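You operate a simulated robot arm through the tools that you are given. There is no shell and no other tool. Be economical: measure what you need, move in short steps, check, and stop when the job is done.

The job below is to be done with a simulated robot arm. You get a single attempt, and the scene is never put back.

Task
Take the round die from the trough end of bench 2 and put it on the white count label there.

Only the result counts: the job must be done as asked and must still hold three seconds after the hand-in. Knocking over, shifting, dropping, spilling or breaking anything else fails it.

Robot
A 6-joint arm with a two-finger parallel gripper, fixed in place. Base frame: the origin is at the foot of the arm, x ahead of it, y to its left, z up; the work surface is at about z = 0. Readings come in m, degrees, newtons and seconds.
With the tool pointing down near the work surface it reaches from about 0.16 to 0.42 m from the base axis. Its first joint turns from -66.0 to 66.0 degrees. Payload 1.57 kg.
The tool frame sits at the grasp point between the pads (the TCP): z along the fingers, y along the line on which they close. The tips reach 0.03 m beyond it. Largest opening 0.08 m; finger width 0.017, thickness 0.012; the body of the gripper, 0.04 by 0.082 m, starts 0.08 m behind the TCP.
Orientation is that of the tool frame in the base frame, as a unit quaternion [w, x, y, z]. With the fingers straight down and closing along the base's y, the tool's x points along the base's -x, its y along +y and its z along -z.

Tools
- The arm moves only by the tool servo_tool. Its argument "motion" is one flat list of numbers, 7 for each row, row after row: the shift along the tool's x, y, z in m, then the turn, a rotation vector about the tool's x, y, z in rad, then the finger opening in m, from 0 to 0.08. In form: [tx, ty, tz, rx, ry, rz, fingers, tx, ty, tz, rx, ry, rz, fingers, ...]. A call has 1 to 8 rows; each row shifts and turns the commanded pose from where the row before left it, along the tool's axes as they then stand. Each row takes 0.2 s and may step no farther than 0.05 m and 8.6 degrees from the row before; otherwise, or with a gripper value out of range, the whole call is refused. Where a pose cannot be reached the arm comes as near as it can. A force on the tool above 40 N (or 10 N above the force at the start of the call, whichever is more), or a blocked arm, ends the call early, and 0.2 s more pass. Each finger travels about 0.153 m/s and halts on what it meets, pressing with about 28 N; the grip force reading is that of the motor and also rises with nothing between the fingers. The clock runs only during rows and for 0.2 s after the last one: add rows that do not move to give the fingers time. The reply holds the time, the measured pose of the TCP, the force on the tool along the base axes, the opening and the grip force, in the units named above and with some noise.
- Cameras (640 x 400 px; columns grow to the right, rows downward): "scene" is fixed at [0.0306, -0.3122, 0.4307]; the picture's right is [0.94, -0.34, 0.00], its down [-0.17, -0.47, -0.87] and it looks along [0.29, 0.81, -0.50] (base axes); focal length 370 px, centre (320, 200). "wrist" rides on the gripper at [0.072, -0.007, -0.122] in the tool frame; the picture's right is [0.09, 1.00, 0.00], its down [-0.84, 0.08, -0.54] and it looks along [-0.54, 0.05, 0.84] (tool axes); focal length 238 px, centre (320, 200). There is no depth. A picture from a camera that has moved, and an enlarged one, comes with that camera's place and axes in the base frame and with its lens.
- snapshot(camera): a new picture of that camera. The clock stands still meanwhile.
- enlarge(camera, box): a new picture of the part [left, top, right, bottom] of that camera's present view, enlarged. The clock stands still meanwhile.
- sign_off(): hands the job in; it is judged then, once.

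Go step by step. Nothing tells you positions but the pictures and the camera data: compare them with the known pose of the tool, close in by small moves and look again before you grip or let go. The budget is 90 turns and 38 pictures, counting those below and the enlarged ones. Unless the task says otherwise, let go and move clear before handing in, and close with one line.

The tools are called after "Emit:" as a command line: name --argument value ..., lists and objects as JSON in quotes. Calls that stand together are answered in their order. servo_tool: Moves the arm, as the interface text tells. Its arguments: {"type":"object","properties":{"motion":{"type":"array","items":{"type":"number"}}},"required":["motion"]} The other tools are called the same way: snapshot (camera) takes a picture; enlarge (camera, box) takes an enlarged picture of a part of a camera's view; sign_off () hands the job in.

At the start:

```text
time_s: 0.0
eef_pos: [0.1681, 0.2128, 0.2347]
tool_rot: [0.001, 0.0, 1.0, 0.001]
force: [-0.8, 0.0, 0.6]
finger_gap: 0.08
grasp_force: 0.1
```

scene: 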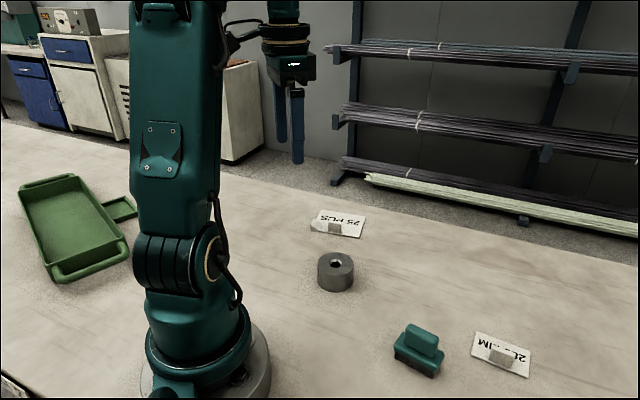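
wrist: 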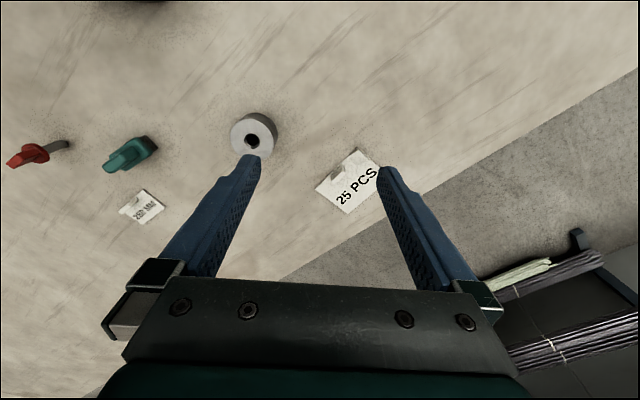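

The grey ring at about (0.21, 0.12) looks like the round die, and the "25 PCS" card at about (0.29, 0.28) looks like the count label. I'll enlarge both views to check.

Emit:
enlarge --camera "scene" --box '[270, 190, 430, 300]'

Emit:
enlarge --camera "wrist" --box '[200, 90, 420, 230]'

Emit:
enlarge --camera "wrist" --box '[0, 100, 200, 240]'

Emit:
enlarge --camera "scene" --box '[380, 300, 560, 400]'

```text
3.64 times, centred on (350, 245) of scene
camera zoom: at [0.0306, -0.3122, 0.4307], right [0.94, -0.34, 0.0], down [-0.17, -0.47, -0.87], along [0.29, 0.81, -0.5], focal length 1344 px, centre (211, 36)
```

zoom: 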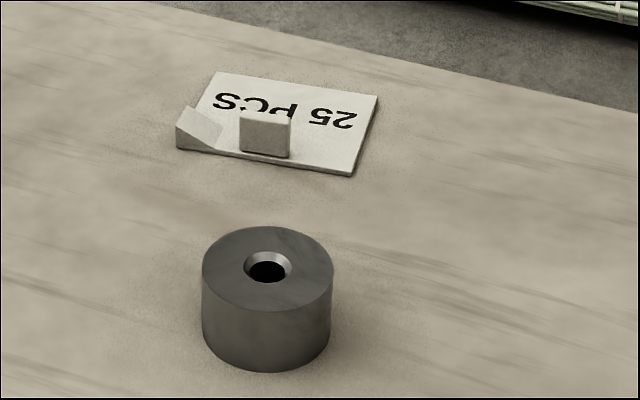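

```text
2.86 times, centred on (310, 160) of wrist
camera zoom: at [0.0972, 0.2066, 0.3564], right [-0.09, 1.0, 0.0], down [0.84, 0.08, 0.54], along [0.54, 0.05, -0.84], focal length 681 px, centre (349, 314)
```

zoom: 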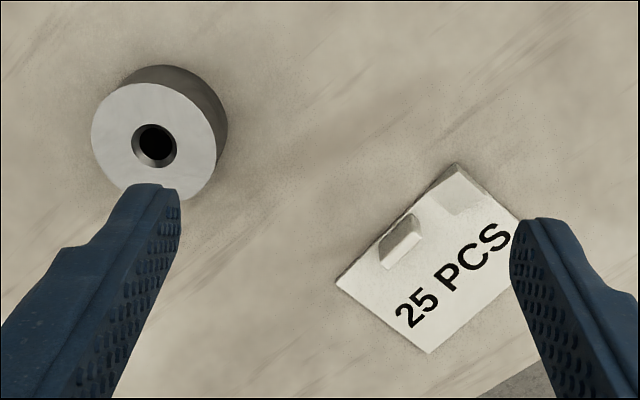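

```text
2.86 times, centred on (100, 170) of wrist
camera zoom: at [0.0972, 0.2066, 0.3564], right [-0.09, 1.0, 0.0], down [0.84, 0.08, 0.54], along [0.54, 0.05, -0.84], focal length 681 px, centre (949, 286)
```

zoom: 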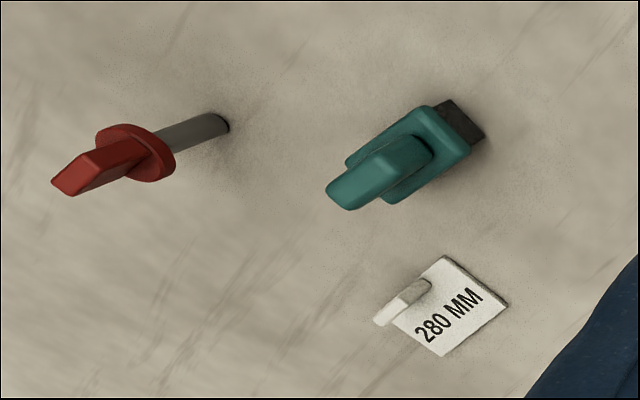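

```text
3.56 times, centred on (470, 350) of scene
camera zoom: at [0.0306, -0.3122, 0.4307], right [0.94, -0.34, 0.0], down [-0.17, -0.47, -0.87], along [0.29, 0.81, -0.5], focal length 1314 px, centre (-213, -333)
```

zoom: 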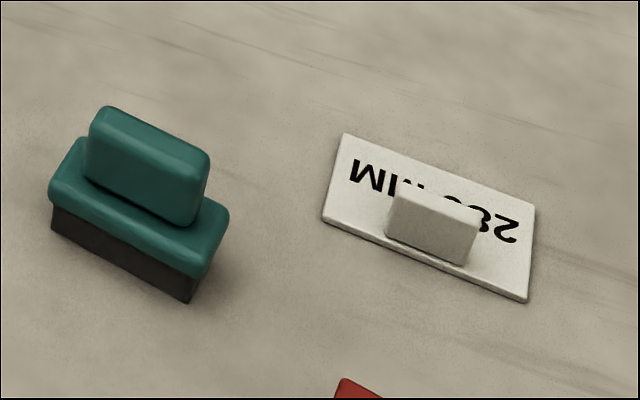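

The die's centre is at about (0.214, 0.1235), about 58 mm across and 35 mm high. The count label is roughly 100 x 80 mm around (0.286, 0.279), with a block on its near edge and a wedge in one corner. I'll move over the die and turn the fingers parallel to the label's long side, so they stay clear of the block when I release.

Emit:
servo_tool --motion '[-0.0153, -0.0298, 0.0233, 0, 0, 0, 0.08, -0.0153, -0.0298, 0.0233, 0, 0, 0, 0.08, -0.0153, -0.0298, 0.0233, 0, 0, 0, 0.08, 0, 0, 0, 0, 0, -0.1316, 0.08, 0, 0, 0, 0, 0, -0.1316, 0.08, 0, 0, 0, 0, 0, -0.1316, 0.08, 0, 0, 0, 0, 0, -0.1316, 0.08, 0, 0, 0, 0, 0, -0.1316, 0.08]'

Emit:
servo_tool --motion '[0, 0, 0, 0, 0, -0.1316, 0.08, 0, 0, 0, 0, 0, -0.1316, 0.08, 0, 0, 0, 0, 0, 0, 0.08]'

Emit:
snapshot --camera "wrist"

Emit:
snapshot --camera "scene"

```text
time_s: 1.8
eef_pos: [0.2154, 0.125, 0.1644]
tool_rot: [0.0, -0.326, 0.945, 0.0]
force: [0.2, 0.5, -0.7]
finger_gap: 0.0799
grasp_force: 0.0
```

```text
time_s: 2.6
eef_pos: [0.2144, 0.1253, 0.1647]
tool_rot: [-0.001, -0.446, 0.895, 0.001]
force: [-0.3, -0.2, -0.7]
finger_gap: 0.0801
grasp_force: 0.0
```

```text
31 pictures are left
camera wrist: at [0.1768, 0.0627, 0.2864], right [-0.85, 0.53, 0.0], down [0.44, 0.71, 0.54], along [0.29, 0.46, -0.84], focal length 238 px, centre (320, 200)
```

wrist: 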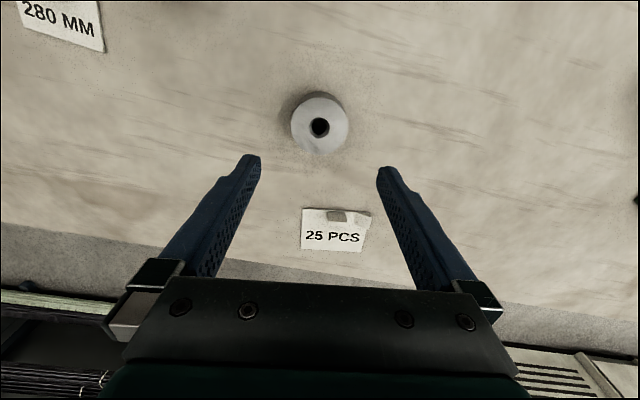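

```text
30 pictures are left
```

scene: 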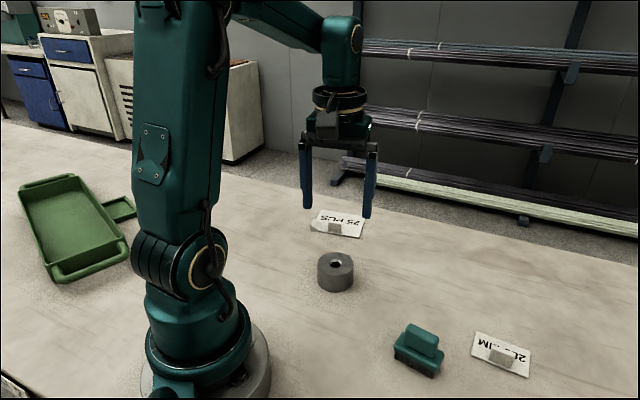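

The die lies right under the tool, and the label's text is parallel to the finger line. I'll go down to just above the die and check again.

Emit:
servo_tool --motion '[0.001, -0.0015, 0.026, 0, 0, 0, 0.08, 0, 0, 0.026, 0, 0, 0, 0.08, 0, 0, 0.026, 0, 0, 0, 0.08, 0, 0, 0, 0, 0, 0, 0.08]'

Emit:
snapshot --camera "wrist"

Emit:
enlarge --camera "scene" --box '[260, 170, 420, 300]'

```text
time_s: 3.6
eef_pos: [0.2153, 0.1228, 0.0874]
tool_rot: [0.0, -0.445, 0.896, 0.001]
force: [0.5, 0.1, 0.2]
finger_gap: 0.08
grasp_force: 0.2
```

```text
29 pictures are left
camera wrist: at [0.1771, 0.0617, 0.2079], right [-0.85, 0.53, 0.0], down [0.44, 0.71, 0.54], along [0.29, 0.46, -0.84], focal length 238 px, centre (320, 200)
```

wrist: 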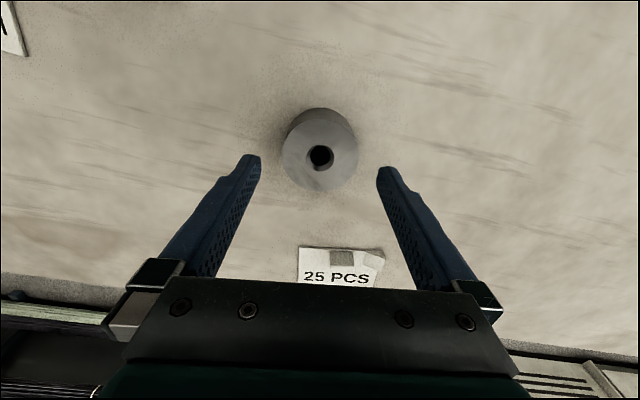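

```text
3.08 times, centred on (340, 235) of scene
camera zoom: at [0.0306, -0.3122, 0.4307], right [0.94, -0.34, 0.0], down [-0.17, -0.47, -0.87], along [0.29, 0.81, -0.5], focal length 1137 px, centre (258, 92)
```

zoom: 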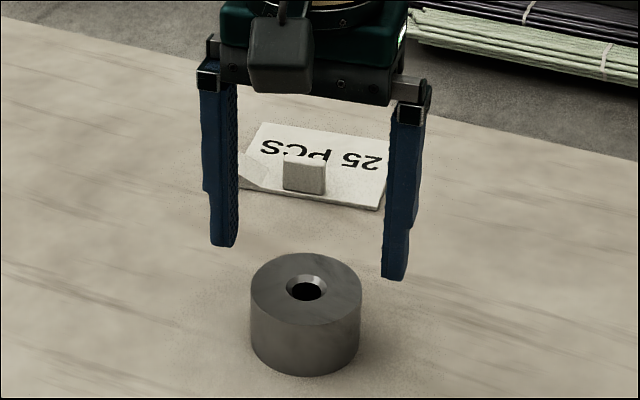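

The die is centred between the fingers, so I'll go down around it and close.

Emit:
servo_tool --motion '[0, 0, 0.025, 0, 0, 0, 0.08, 0, 0, 0.0245, 0, 0, 0, 0.08, 0, 0, 0, 0, 0, 0, 0.08, 0, 0, 0, 0, 0, 0, 0.05, 0, 0, 0, 0, 0, 0, 0.05, 0, 0, 0, 0, 0, 0, 0.05]'

```text
time_s: 5.0
eef_pos: [0.2156, 0.1234, 0.0369]
tool_rot: [0.0, -0.444, 0.896, 0.0]
force: [0.4, -0.5, 0.4]
finger_gap: 0.0578
grasp_force: 27.9
```

The die is held, 57.8 mm across. I'll lift it straight up and check.

Emit:
servo_tool --motion '[0, 0, -0.015, 0, 0, 0, 0.04, 0, 0, -0.025, 0, 0, 0, 0.04, 0, 0, -0.025, 0, 0, 0, 0.04, 0, 0, -0.025, 0, 0, 0, 0.04, 0, 0, 0, 0, 0, 0, 0.04]'

Emit:
snapshot --camera "wrist"

Emit:
enlarge --camera "scene" --box '[260, 140, 420, 270]'

```text
time_s: 6.2
eef_pos: [0.2158, 0.1225, 0.1272]
tool_rot: [0.0, -0.444, 0.896, 0.001]
force: [0.2, -0.5, 0.3]
finger_gap: 0.0401
grasp_force: 0.1
```

```text
27 pictures are left
camera wrist: at [0.1768, 0.0613, 0.2487], right [-0.85, 0.53, 0.0], down [0.44, 0.71, 0.54], along [0.29, 0.46, -0.84], focal length 238 px, centre (320, 200)
```

wrist: 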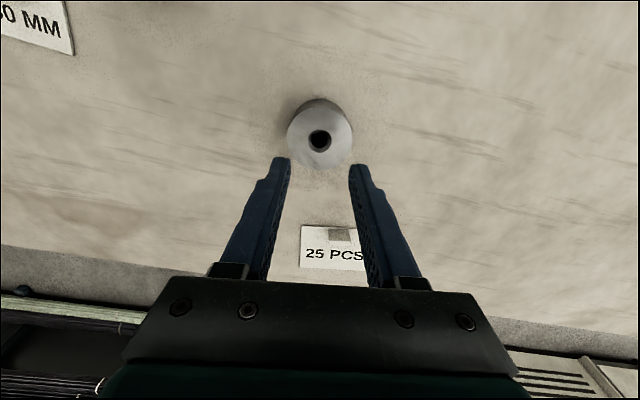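

```text
3.08 times, centred on (340, 205) of scene
camera zoom: at [0.0306, -0.3122, 0.4307], right [0.94, -0.34, 0.0], down [-0.17, -0.47, -0.87], along [0.29, 0.81, -0.5], focal length 1137 px, centre (258, 185)
```

zoom: 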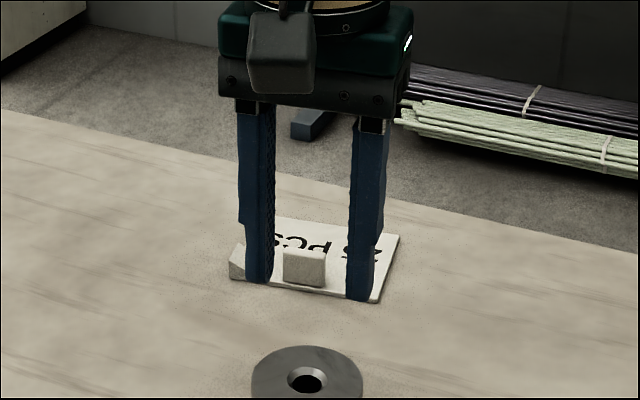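

The fingers slid off: the gap is now 40 mm and the die is still standing in its old place. I'll open, go lower for more pad contact, grip firmly and lift much more slowly.

Emit:
servo_tool --motion '[0, 0, 0, 0, 0, 0, 0.08, 0, 0, 0.025, 0, 0, 0, 0.08, 0, 0, 0.025, 0, 0, 0, 0.08, 0, 0, 0.025, 0, 0, 0, 0.08, 0, 0, 0.0135, 0, 0, 0, 0.08, 0, 0, 0.005, 0, 0, 0, 0.08, 0, 0, 0, 0, 0, 0, 0.08]'

Emit:
servo_tool --motion '[0, 0, 0, 0, 0, 0, 0.0, 0, 0, 0, 0, 0, 0, 0.0, 0, 0, 0, 0, 0, 0, 0.0, 0, 0, -0.002, 0, 0, 0, 0.0, 0, 0, -0.002, 0, 0, 0, 0.0, 0, 0, -0.002, 0, 0, 0, 0.0]'

Emit:
enlarge --camera "scene" --box '[260, 190, 420, 320]'

```text
time_s: 7.8
eef_pos: [0.215, 0.1229, 0.0329]
tool_rot: [0.0, -0.445, 0.896, 0.001]
force: [-0.5, -0.8, -0.3]
finger_gap: 0.0799
grasp_force: 0.0
```

```text
time_s: 9.2
eef_pos: [0.2162, 0.1225, 0.0398]
tool_rot: [-0.001, -0.445, 0.895, 0.0]
force: [-0.1, -0.1, -4.0]
finger_gap: 0.0576
grasp_force: 27.8
```

```text
3.08 times, centred on (340, 255) of scene
camera zoom: at [0.0306, -0.3122, 0.4307], right [0.94, -0.34, 0.0], down [-0.17, -0.47, -0.87], along [0.29, 0.81, -0.5], focal length 1137 px, centre (258, 31)
```

zoom: 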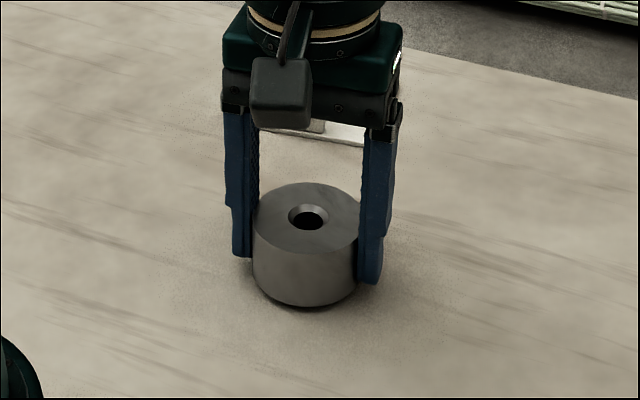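

The die seems lifted by about 6 mm, with 4 N of load. I'll hold still for a moment to see whether it creeps down.

Emit:
servo_tool --motion '[0, 0, 0, 0, 0, 0, 0.0, 0, 0, 0, 0, 0, 0, 0.0, 0, 0, 0, 0, 0, 0, 0.0, 0, 0, 0, 0, 0, 0, 0.0, 0, 0, 0, 0, 0, 0, 0.0]'

Emit:
enlarge --camera "scene" --box '[260, 190, 420, 320]'

```text
time_s: 10.4
eef_pos: [0.2158, 0.1215, 0.0398]
tool_rot: [-0.001, -0.445, 0.896, 0.001]
force: [0.0, -0.9, -3.6]
finger_gap: 0.0577
grasp_force: 27.9
```

```text
3.08 times, centred on (340, 255) of scene
camera zoom: at [0.0306, -0.3122, 0.4307], right [0.94, -0.34, 0.0], down [-0.17, -0.47, -0.87], along [0.29, 0.81, -0.5], focal length 1137 px, centre (258, 31)
```

zoom: 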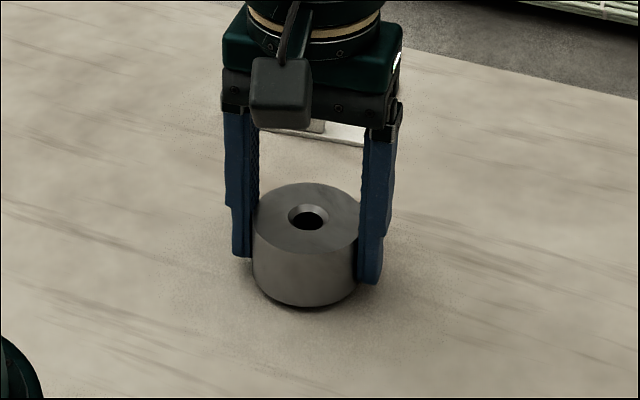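

The die holds steady, so the earlier slip came from the jerky lift. I'll raise it gently, ramping the speed up and down.

Emit:
servo_tool --motion '[0, 0, -0.002, 0, 0, 0, 0.0, 0, 0, -0.004, 0, 0, 0, 0.0, 0, 0, -0.006, 0, 0, 0, 0.0, 0, 0, -0.007, 0, 0, 0, 0.0, 0, 0, -0.007, 0, 0, 0, 0.0, 0, 0, -0.006, 0, 0, 0, 0.0, 0, 0, -0.004, 0, 0, 0, 0.0, 0, 0, -0.002, 0, 0, 0, 0.0]'

Emit:
enlarge --camera "scene" --box '[260, 160, 420, 290]'

```text
time_s: 12.2
eef_pos: [0.2162, 0.1229, 0.0783]
tool_rot: [-0.001, -0.445, 0.896, 0.0]
force: [0.3, 0.7, -4.8]
finger_gap: 0.0577
grasp_force: 27.7
```

```text
3.08 times, centred on (340, 225) of scene
camera zoom: at [0.0306, -0.3122, 0.4307], right [0.94, -0.34, 0.0], down [-0.17, -0.47, -0.87], along [0.29, 0.81, -0.5], focal length 1137 px, centre (258, 123)
```

zoom: 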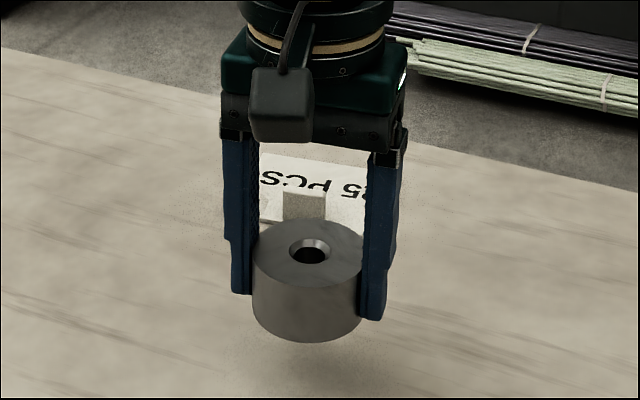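

The die is secure about 44 mm above the table, higher than the label's block. I'll carry it toward the free part of the label at about (0.296, 0.287) in gently ramped moves.

Emit:
servo_tool --motion '[-0.0025, 0.0005, 0, 0, 0, 0, 0, -0.005, 0.001, 0, 0, 0, 0, 0, -0.01, 0.002, 0, 0, 0, 0, 0, -0.0124, 0.0025, 0, 0, 0, 0, 0, -0.0124, 0.0025, 0, 0, 0, 0, 0, -0.01, 0.002, 0, 0, 0, 0, 0, -0.005, 0.001, 0, 0, 0, 0, 0, -0.0025, 0.0005, 0, 0, 0, 0, 0]'

Emit:
enlarge --camera "scene" --box '[260, 150, 420, 280]'

```text
time_s: 14.0
eef_pos: [0.2423, 0.1767, 0.0781]
tool_rot: [-0.001, -0.445, 0.896, 0.0]
force: [-0.8, 0.1, -4.1]
finger_gap: 0.0577
grasp_force: 28.2
```

```text
3.08 times, centred on (340, 215) of scene
camera zoom: at [0.0306, -0.3122, 0.4307], right [0.94, -0.34, 0.0], down [-0.17, -0.47, -0.87], along [0.29, 0.81, -0.5], focal length 1137 px, centre (258, 154)
```

zoom: 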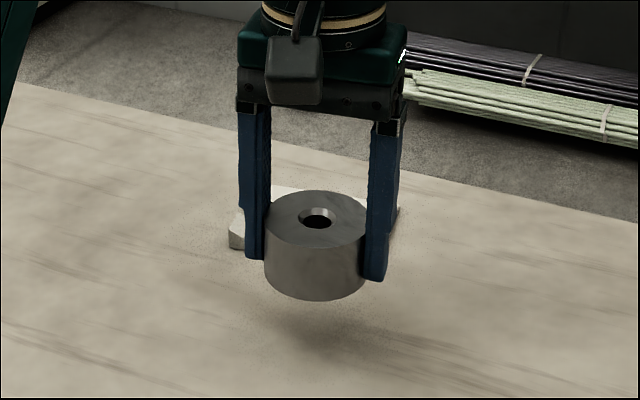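

The die is riding well. I'll carry on, with a little more height over the block.

Emit:
servo_tool --motion '[0, 0, -0.002, 0, 0, 0, 0, 0, 0, -0.003, 0, 0, 0, 0, 0, 0, -0.003, 0, 0, 0, 0, 0, 0, -0.002, 0, 0, 0, 0, 0, 0, 0, 0, 0, 0, 0]'

Emit:
servo_tool --motion '[-0.0025, 0.0005, 0, 0, 0, 0, 0, -0.005, 0.001, 0, 0, 0, 0, 0, -0.01, 0.002, 0, 0, 0, 0, 0, -0.0124, 0.0025, 0, 0, 0, 0, 0, -0.0124, 0.0025, 0, 0, 0, 0, 0, -0.01, 0.002, 0, 0, 0, 0, 0, -0.005, 0.001, 0, 0, 0, 0, 0, -0.0025, 0.0005, 0, 0, 0, 0, 0]'

Emit:
servo_tool --motion '[-0.0025, 0.0005, 0, 0, 0, 0, 0, -0.005, 0.001, 0, 0, 0, 0, 0, -0.01, 0.002, 0, 0, 0, 0, 0, -0.0124, 0.0025, 0, 0, 0, 0, 0, -0.0124, 0.0025, 0, 0, 0, 0, 0, -0.01, 0.002, 0, 0, 0, 0, 0, -0.005, 0.001, 0, 0, 0, 0, 0, -0.0025, 0.0005, 0, 0, 0, 0, 0]'

Emit:
enlarge --camera "scene" --box '[260, 130, 420, 260]'

Emit:
snapshot --camera "wrist"

```text
time_s: 15.2
eef_pos: [0.2418, 0.1778, 0.0874]
tool_rot: [0.0, -0.445, 0.896, 0.001]
force: [0.5, 0.1, -4.3]
finger_gap: 0.0576
grasp_force: 27.4
```

```text
time_s: 17.0
eef_pos: [0.2685, 0.2322, 0.087]
tool_rot: [-0.001, -0.444, 0.896, 0.001]
force: [-0.9, 0.1, -3.8]
finger_gap: 0.0578
grasp_force: 28.0
```

```text
time_s: 18.8
eef_pos: [0.2959, 0.2879, 0.0889]
tool_rot: [-0.001, -0.444, 0.896, 0.002]
force: [-0.2, 0.1, -4.1]
finger_gap: 0.0576
grasp_force: 28.2
```

```text
3.08 times, centred on (340, 195) of scene
camera zoom: at [0.0306, -0.3122, 0.4307], right [0.94, -0.34, 0.0], down [-0.17, -0.47, -0.87], along [0.29, 0.81, -0.5], focal length 1137 px, centre (258, 215)
```

zoom: 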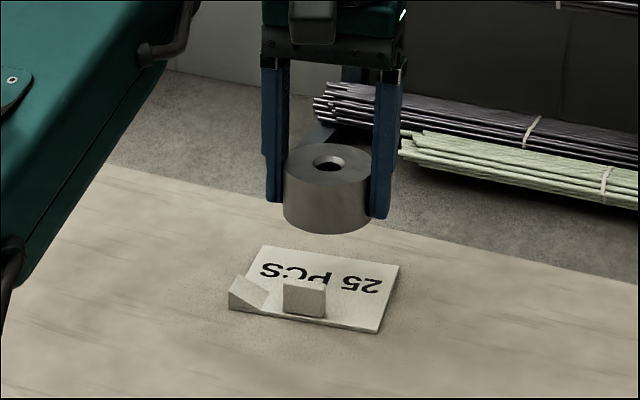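

```text
20 pictures are left
camera wrist: at [0.2573, 0.2258, 0.2095], right [-0.85, 0.53, 0.0], down [0.44, 0.71, 0.54], along [0.29, 0.46, -0.84], focal length 238 px, centre (320, 200)
```

wrist: 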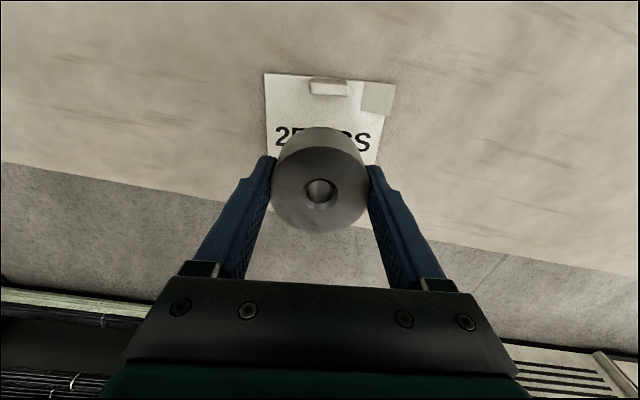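

The die hangs over the printed part of the label, clear of the block and the wedge. I'll shift it 2 mm toward the label's centre and lower it gently to about 8 mm above.

Emit:
servo_tool --motion '[0.001, 0, 0.002, 0, 0, 0, 0, 0.001, 0, 0.005, 0, 0, 0, 0, 0, 0, 0.007, 0, 0, 0, 0, 0, 0, 0.008, 0, 0, 0, 0, 0, 0, 0.008, 0, 0, 0, 0, 0, 0, 0.007, 0, 0, 0, 0, 0, 0, 0.004, 0, 0, 0, 0, 0, 0, 0.002, 0, 0, 0, 0]'

Emit:
enlarge --camera "scene" --box '[280, 160, 400, 260]'

Emit:
enlarge --camera "wrist" --box '[200, 60, 440, 260]'

```text
time_s: 20.6
eef_pos: [0.2936, 0.2859, 0.043]
tool_rot: [-0.001, -0.444, 0.896, 0.001]
force: [0.6, -0.8, -4.0]
finger_gap: 0.0576
grasp_force: 28.2
```

```text
4.00 times, centred on (340, 210) of scene
camera zoom: at [0.0306, -0.3122, 0.4307], right [0.94, -0.34, 0.0], down [-0.17, -0.47, -0.87], along [0.29, 0.81, -0.5], focal length 1479 px, centre (240, 160)
```

zoom: 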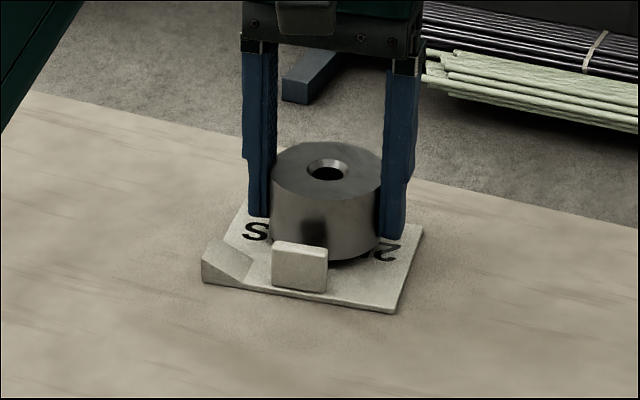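

```text
2.00 times, centred on (320, 160) of wrist
camera zoom: at [0.2558, 0.224, 0.1662], right [-0.85, 0.53, 0.0], down [0.44, 0.71, 0.54], along [0.29, 0.46, -0.84], focal length 477 px, centre (320, 280)
```

zoom: 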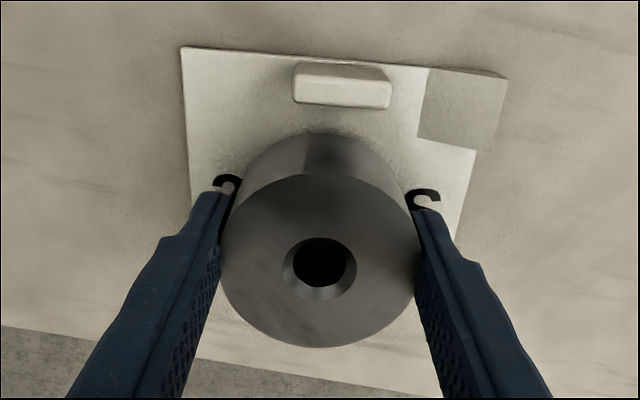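

The die is clear of the block and almost down. I'll lower it in millimetre steps and watch the vertical force for contact.

Emit:
servo_tool --motion '[0, 0, 0.001, 0, 0, 0, 0, 0, 0, 0.001, 0, 0, 0, 0, 0, 0, 0.001, 0, 0, 0, 0, 0, 0, 0, 0, 0, 0, 0]'

Emit:
servo_tool --motion '[0, 0, 0.001, 0, 0, 0, 0, 0, 0, 0.001, 0, 0, 0, 0, 0, 0, 0, 0, 0, 0, 0]'

Emit:
servo_tool --motion '[0, 0, 0.001, 0, 0, 0, 0, 0, 0, 0, 0, 0, 0, 0]'

```text
time_s: 21.6
eef_pos: [0.2945, 0.2859, 0.0402]
tool_rot: [-0.001, -0.445, 0.896, 0.001]
force: [-0.4, 0.3, -4.8]
finger_gap: 0.0576
grasp_force: 28.1
```

```text
time_s: 22.4
eef_pos: [0.294, 0.2855, 0.0386]
tool_rot: [0.0, -0.445, 0.896, 0.001]
force: [0.1, -0.4, -4.2]
finger_gap: 0.0576
grasp_force: 28.0
```

```text
time_s: 23.0
eef_pos: [0.294, 0.2862, 0.0379]
tool_rot: [0.0, -0.445, 0.896, 0.001]
force: [-0.3, -0.4, -4.2]
finger_gap: 0.0577
grasp_force: 27.7
```

The load is still about 4 N, so there is no contact yet. I'll carry on in single millimetres.

Emit:
servo_tool --motion '[0, 0, 0.001, 0, 0, 0, 0, 0, 0, 0, 0, 0, 0, 0]'

Emit:
servo_tool --motion '[0, 0, 0.001, 0, 0, 0, 0, 0, 0, 0, 0, 0, 0, 0]'

Emit:
enlarge --camera "scene" --box '[300, 190, 380, 250]'

```text
time_s: 23.6
eef_pos: [0.2929, 0.2856, 0.0372]
tool_rot: [0.0, -0.444, 0.896, 0.001]
force: [-0.4, 0.3, -4.0]
finger_gap: 0.0577
grasp_force: 28.1
```

```text
time_s: 24.2
eef_pos: [0.2942, 0.2861, 0.0373]
tool_rot: [0.0, -0.444, 0.896, 0.0]
force: [-2.1, -1.2, 8.3]
finger_gap: 0.0578
grasp_force: 28.1
```

```text
6.67 times, centred on (340, 220) of scene
camera zoom: at [0.0305, -0.3122, 0.4307], right [0.94, -0.34, 0.0], down [-0.17, -0.47, -0.87], along [0.29, 0.81, -0.5], focal length 2464 px, centre (187, 67)
```

zoom: 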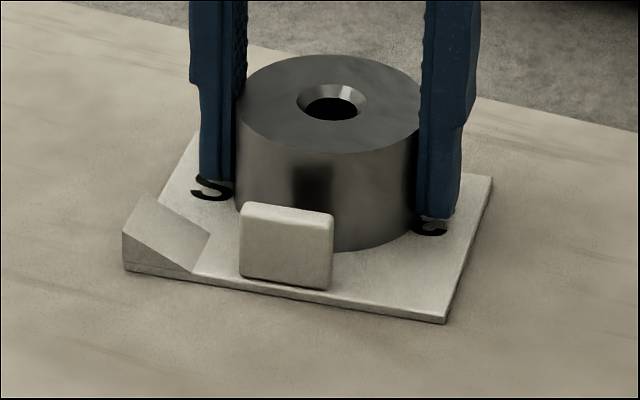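

Contact: the force flipped to +8 N and the die stands on the label. I'll ease the press slightly and open in small steps.

Emit:
servo_tool --motion '[0, 0, -0.0007, 0, 0, 0, 0, 0, 0, 0, 0, 0, 0, 0.055, 0, 0, 0, 0, 0, 0, 0.06, 0, 0, 0, 0, 0, 0, 0.066, 0, 0, 0, 0, 0, 0, 0.072, 0, 0, 0, 0, 0, 0, 0.076, 0, 0, 0, 0, 0, 0, 0.076]'

Emit:
enlarge --camera "scene" --box '[300, 190, 380, 250]'

```text
time_s: 25.8
eef_pos: [0.2948, 0.2866, 0.0368]
tool_rot: [0.0, -0.445, 0.895, 0.001]
force: [0.1, -0.8, -0.5]
finger_gap: 0.0758
grasp_force: 0.1
```

```text
6.67 times, centred on (340, 220) of scene
camera zoom: at [0.0306, -0.3122, 0.4307], right [0.94, -0.34, 0.0], down [-0.17, -0.47, -0.87], along [0.29, 0.81, -0.5], focal length 2464 px, centre (187, 67)
```

zoom: 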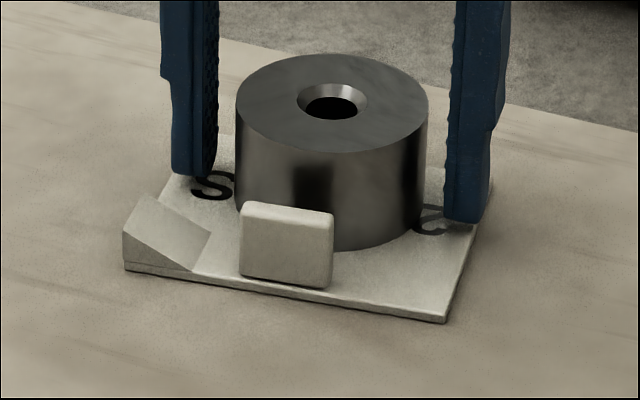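

The die stands free on the label and both fingers are clear of it. I'll raise the arm straight up and check from above.

Emit:
servo_tool --motion '[0, 0, -0.005, 0, 0, 0, 0.078, 0, 0, -0.015, 0, 0, 0, 0.078, 0, 0, -0.025, 0, 0, 0, 0.078, 0, 0, -0.03, 0, 0, 0, 0.078, 0, 0, -0.025, 0, 0, 0, 0.078, 0, 0, 0, 0, 0, 0, 0.078]'

Emit:
snapshot --camera "wrist"

Emit:
snapshot --camera "scene"

```text
time_s: 27.2
eef_pos: [0.2874, 0.2765, 0.1336]
tool_rot: [-0.001, -0.445, 0.896, 0.001]
force: [1.1, -0.2, -0.4]
finger_gap: 0.0781
grasp_force: 0.1
out of reach, approached as far as the arm can: row 4, 5
```

```text
15 pictures are left
camera wrist: at [0.2489, 0.2159, 0.2562], right [-0.85, 0.53, 0.0], down [0.44, 0.71, 0.54], along [0.29, 0.46, -0.84], focal length 238 px, centre (320, 200)
```

wrist: 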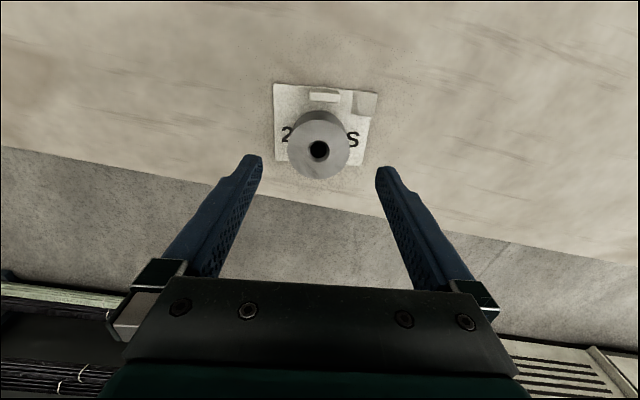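

```text
14 pictures are left
```

scene: 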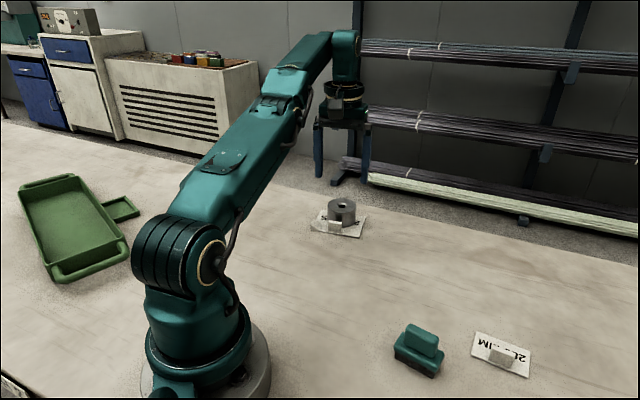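

The die rests flat on the 25 PCS label, the arm is clear, and the other objects in view are where they were. I'm handing it in.

Emit:
sign_off

```text
The job is handed in.
```

The round die now stands on the white 25 PCS count label, released with the arm clear; the first lift slipped and left the die standing in place, and a slower second lift held.
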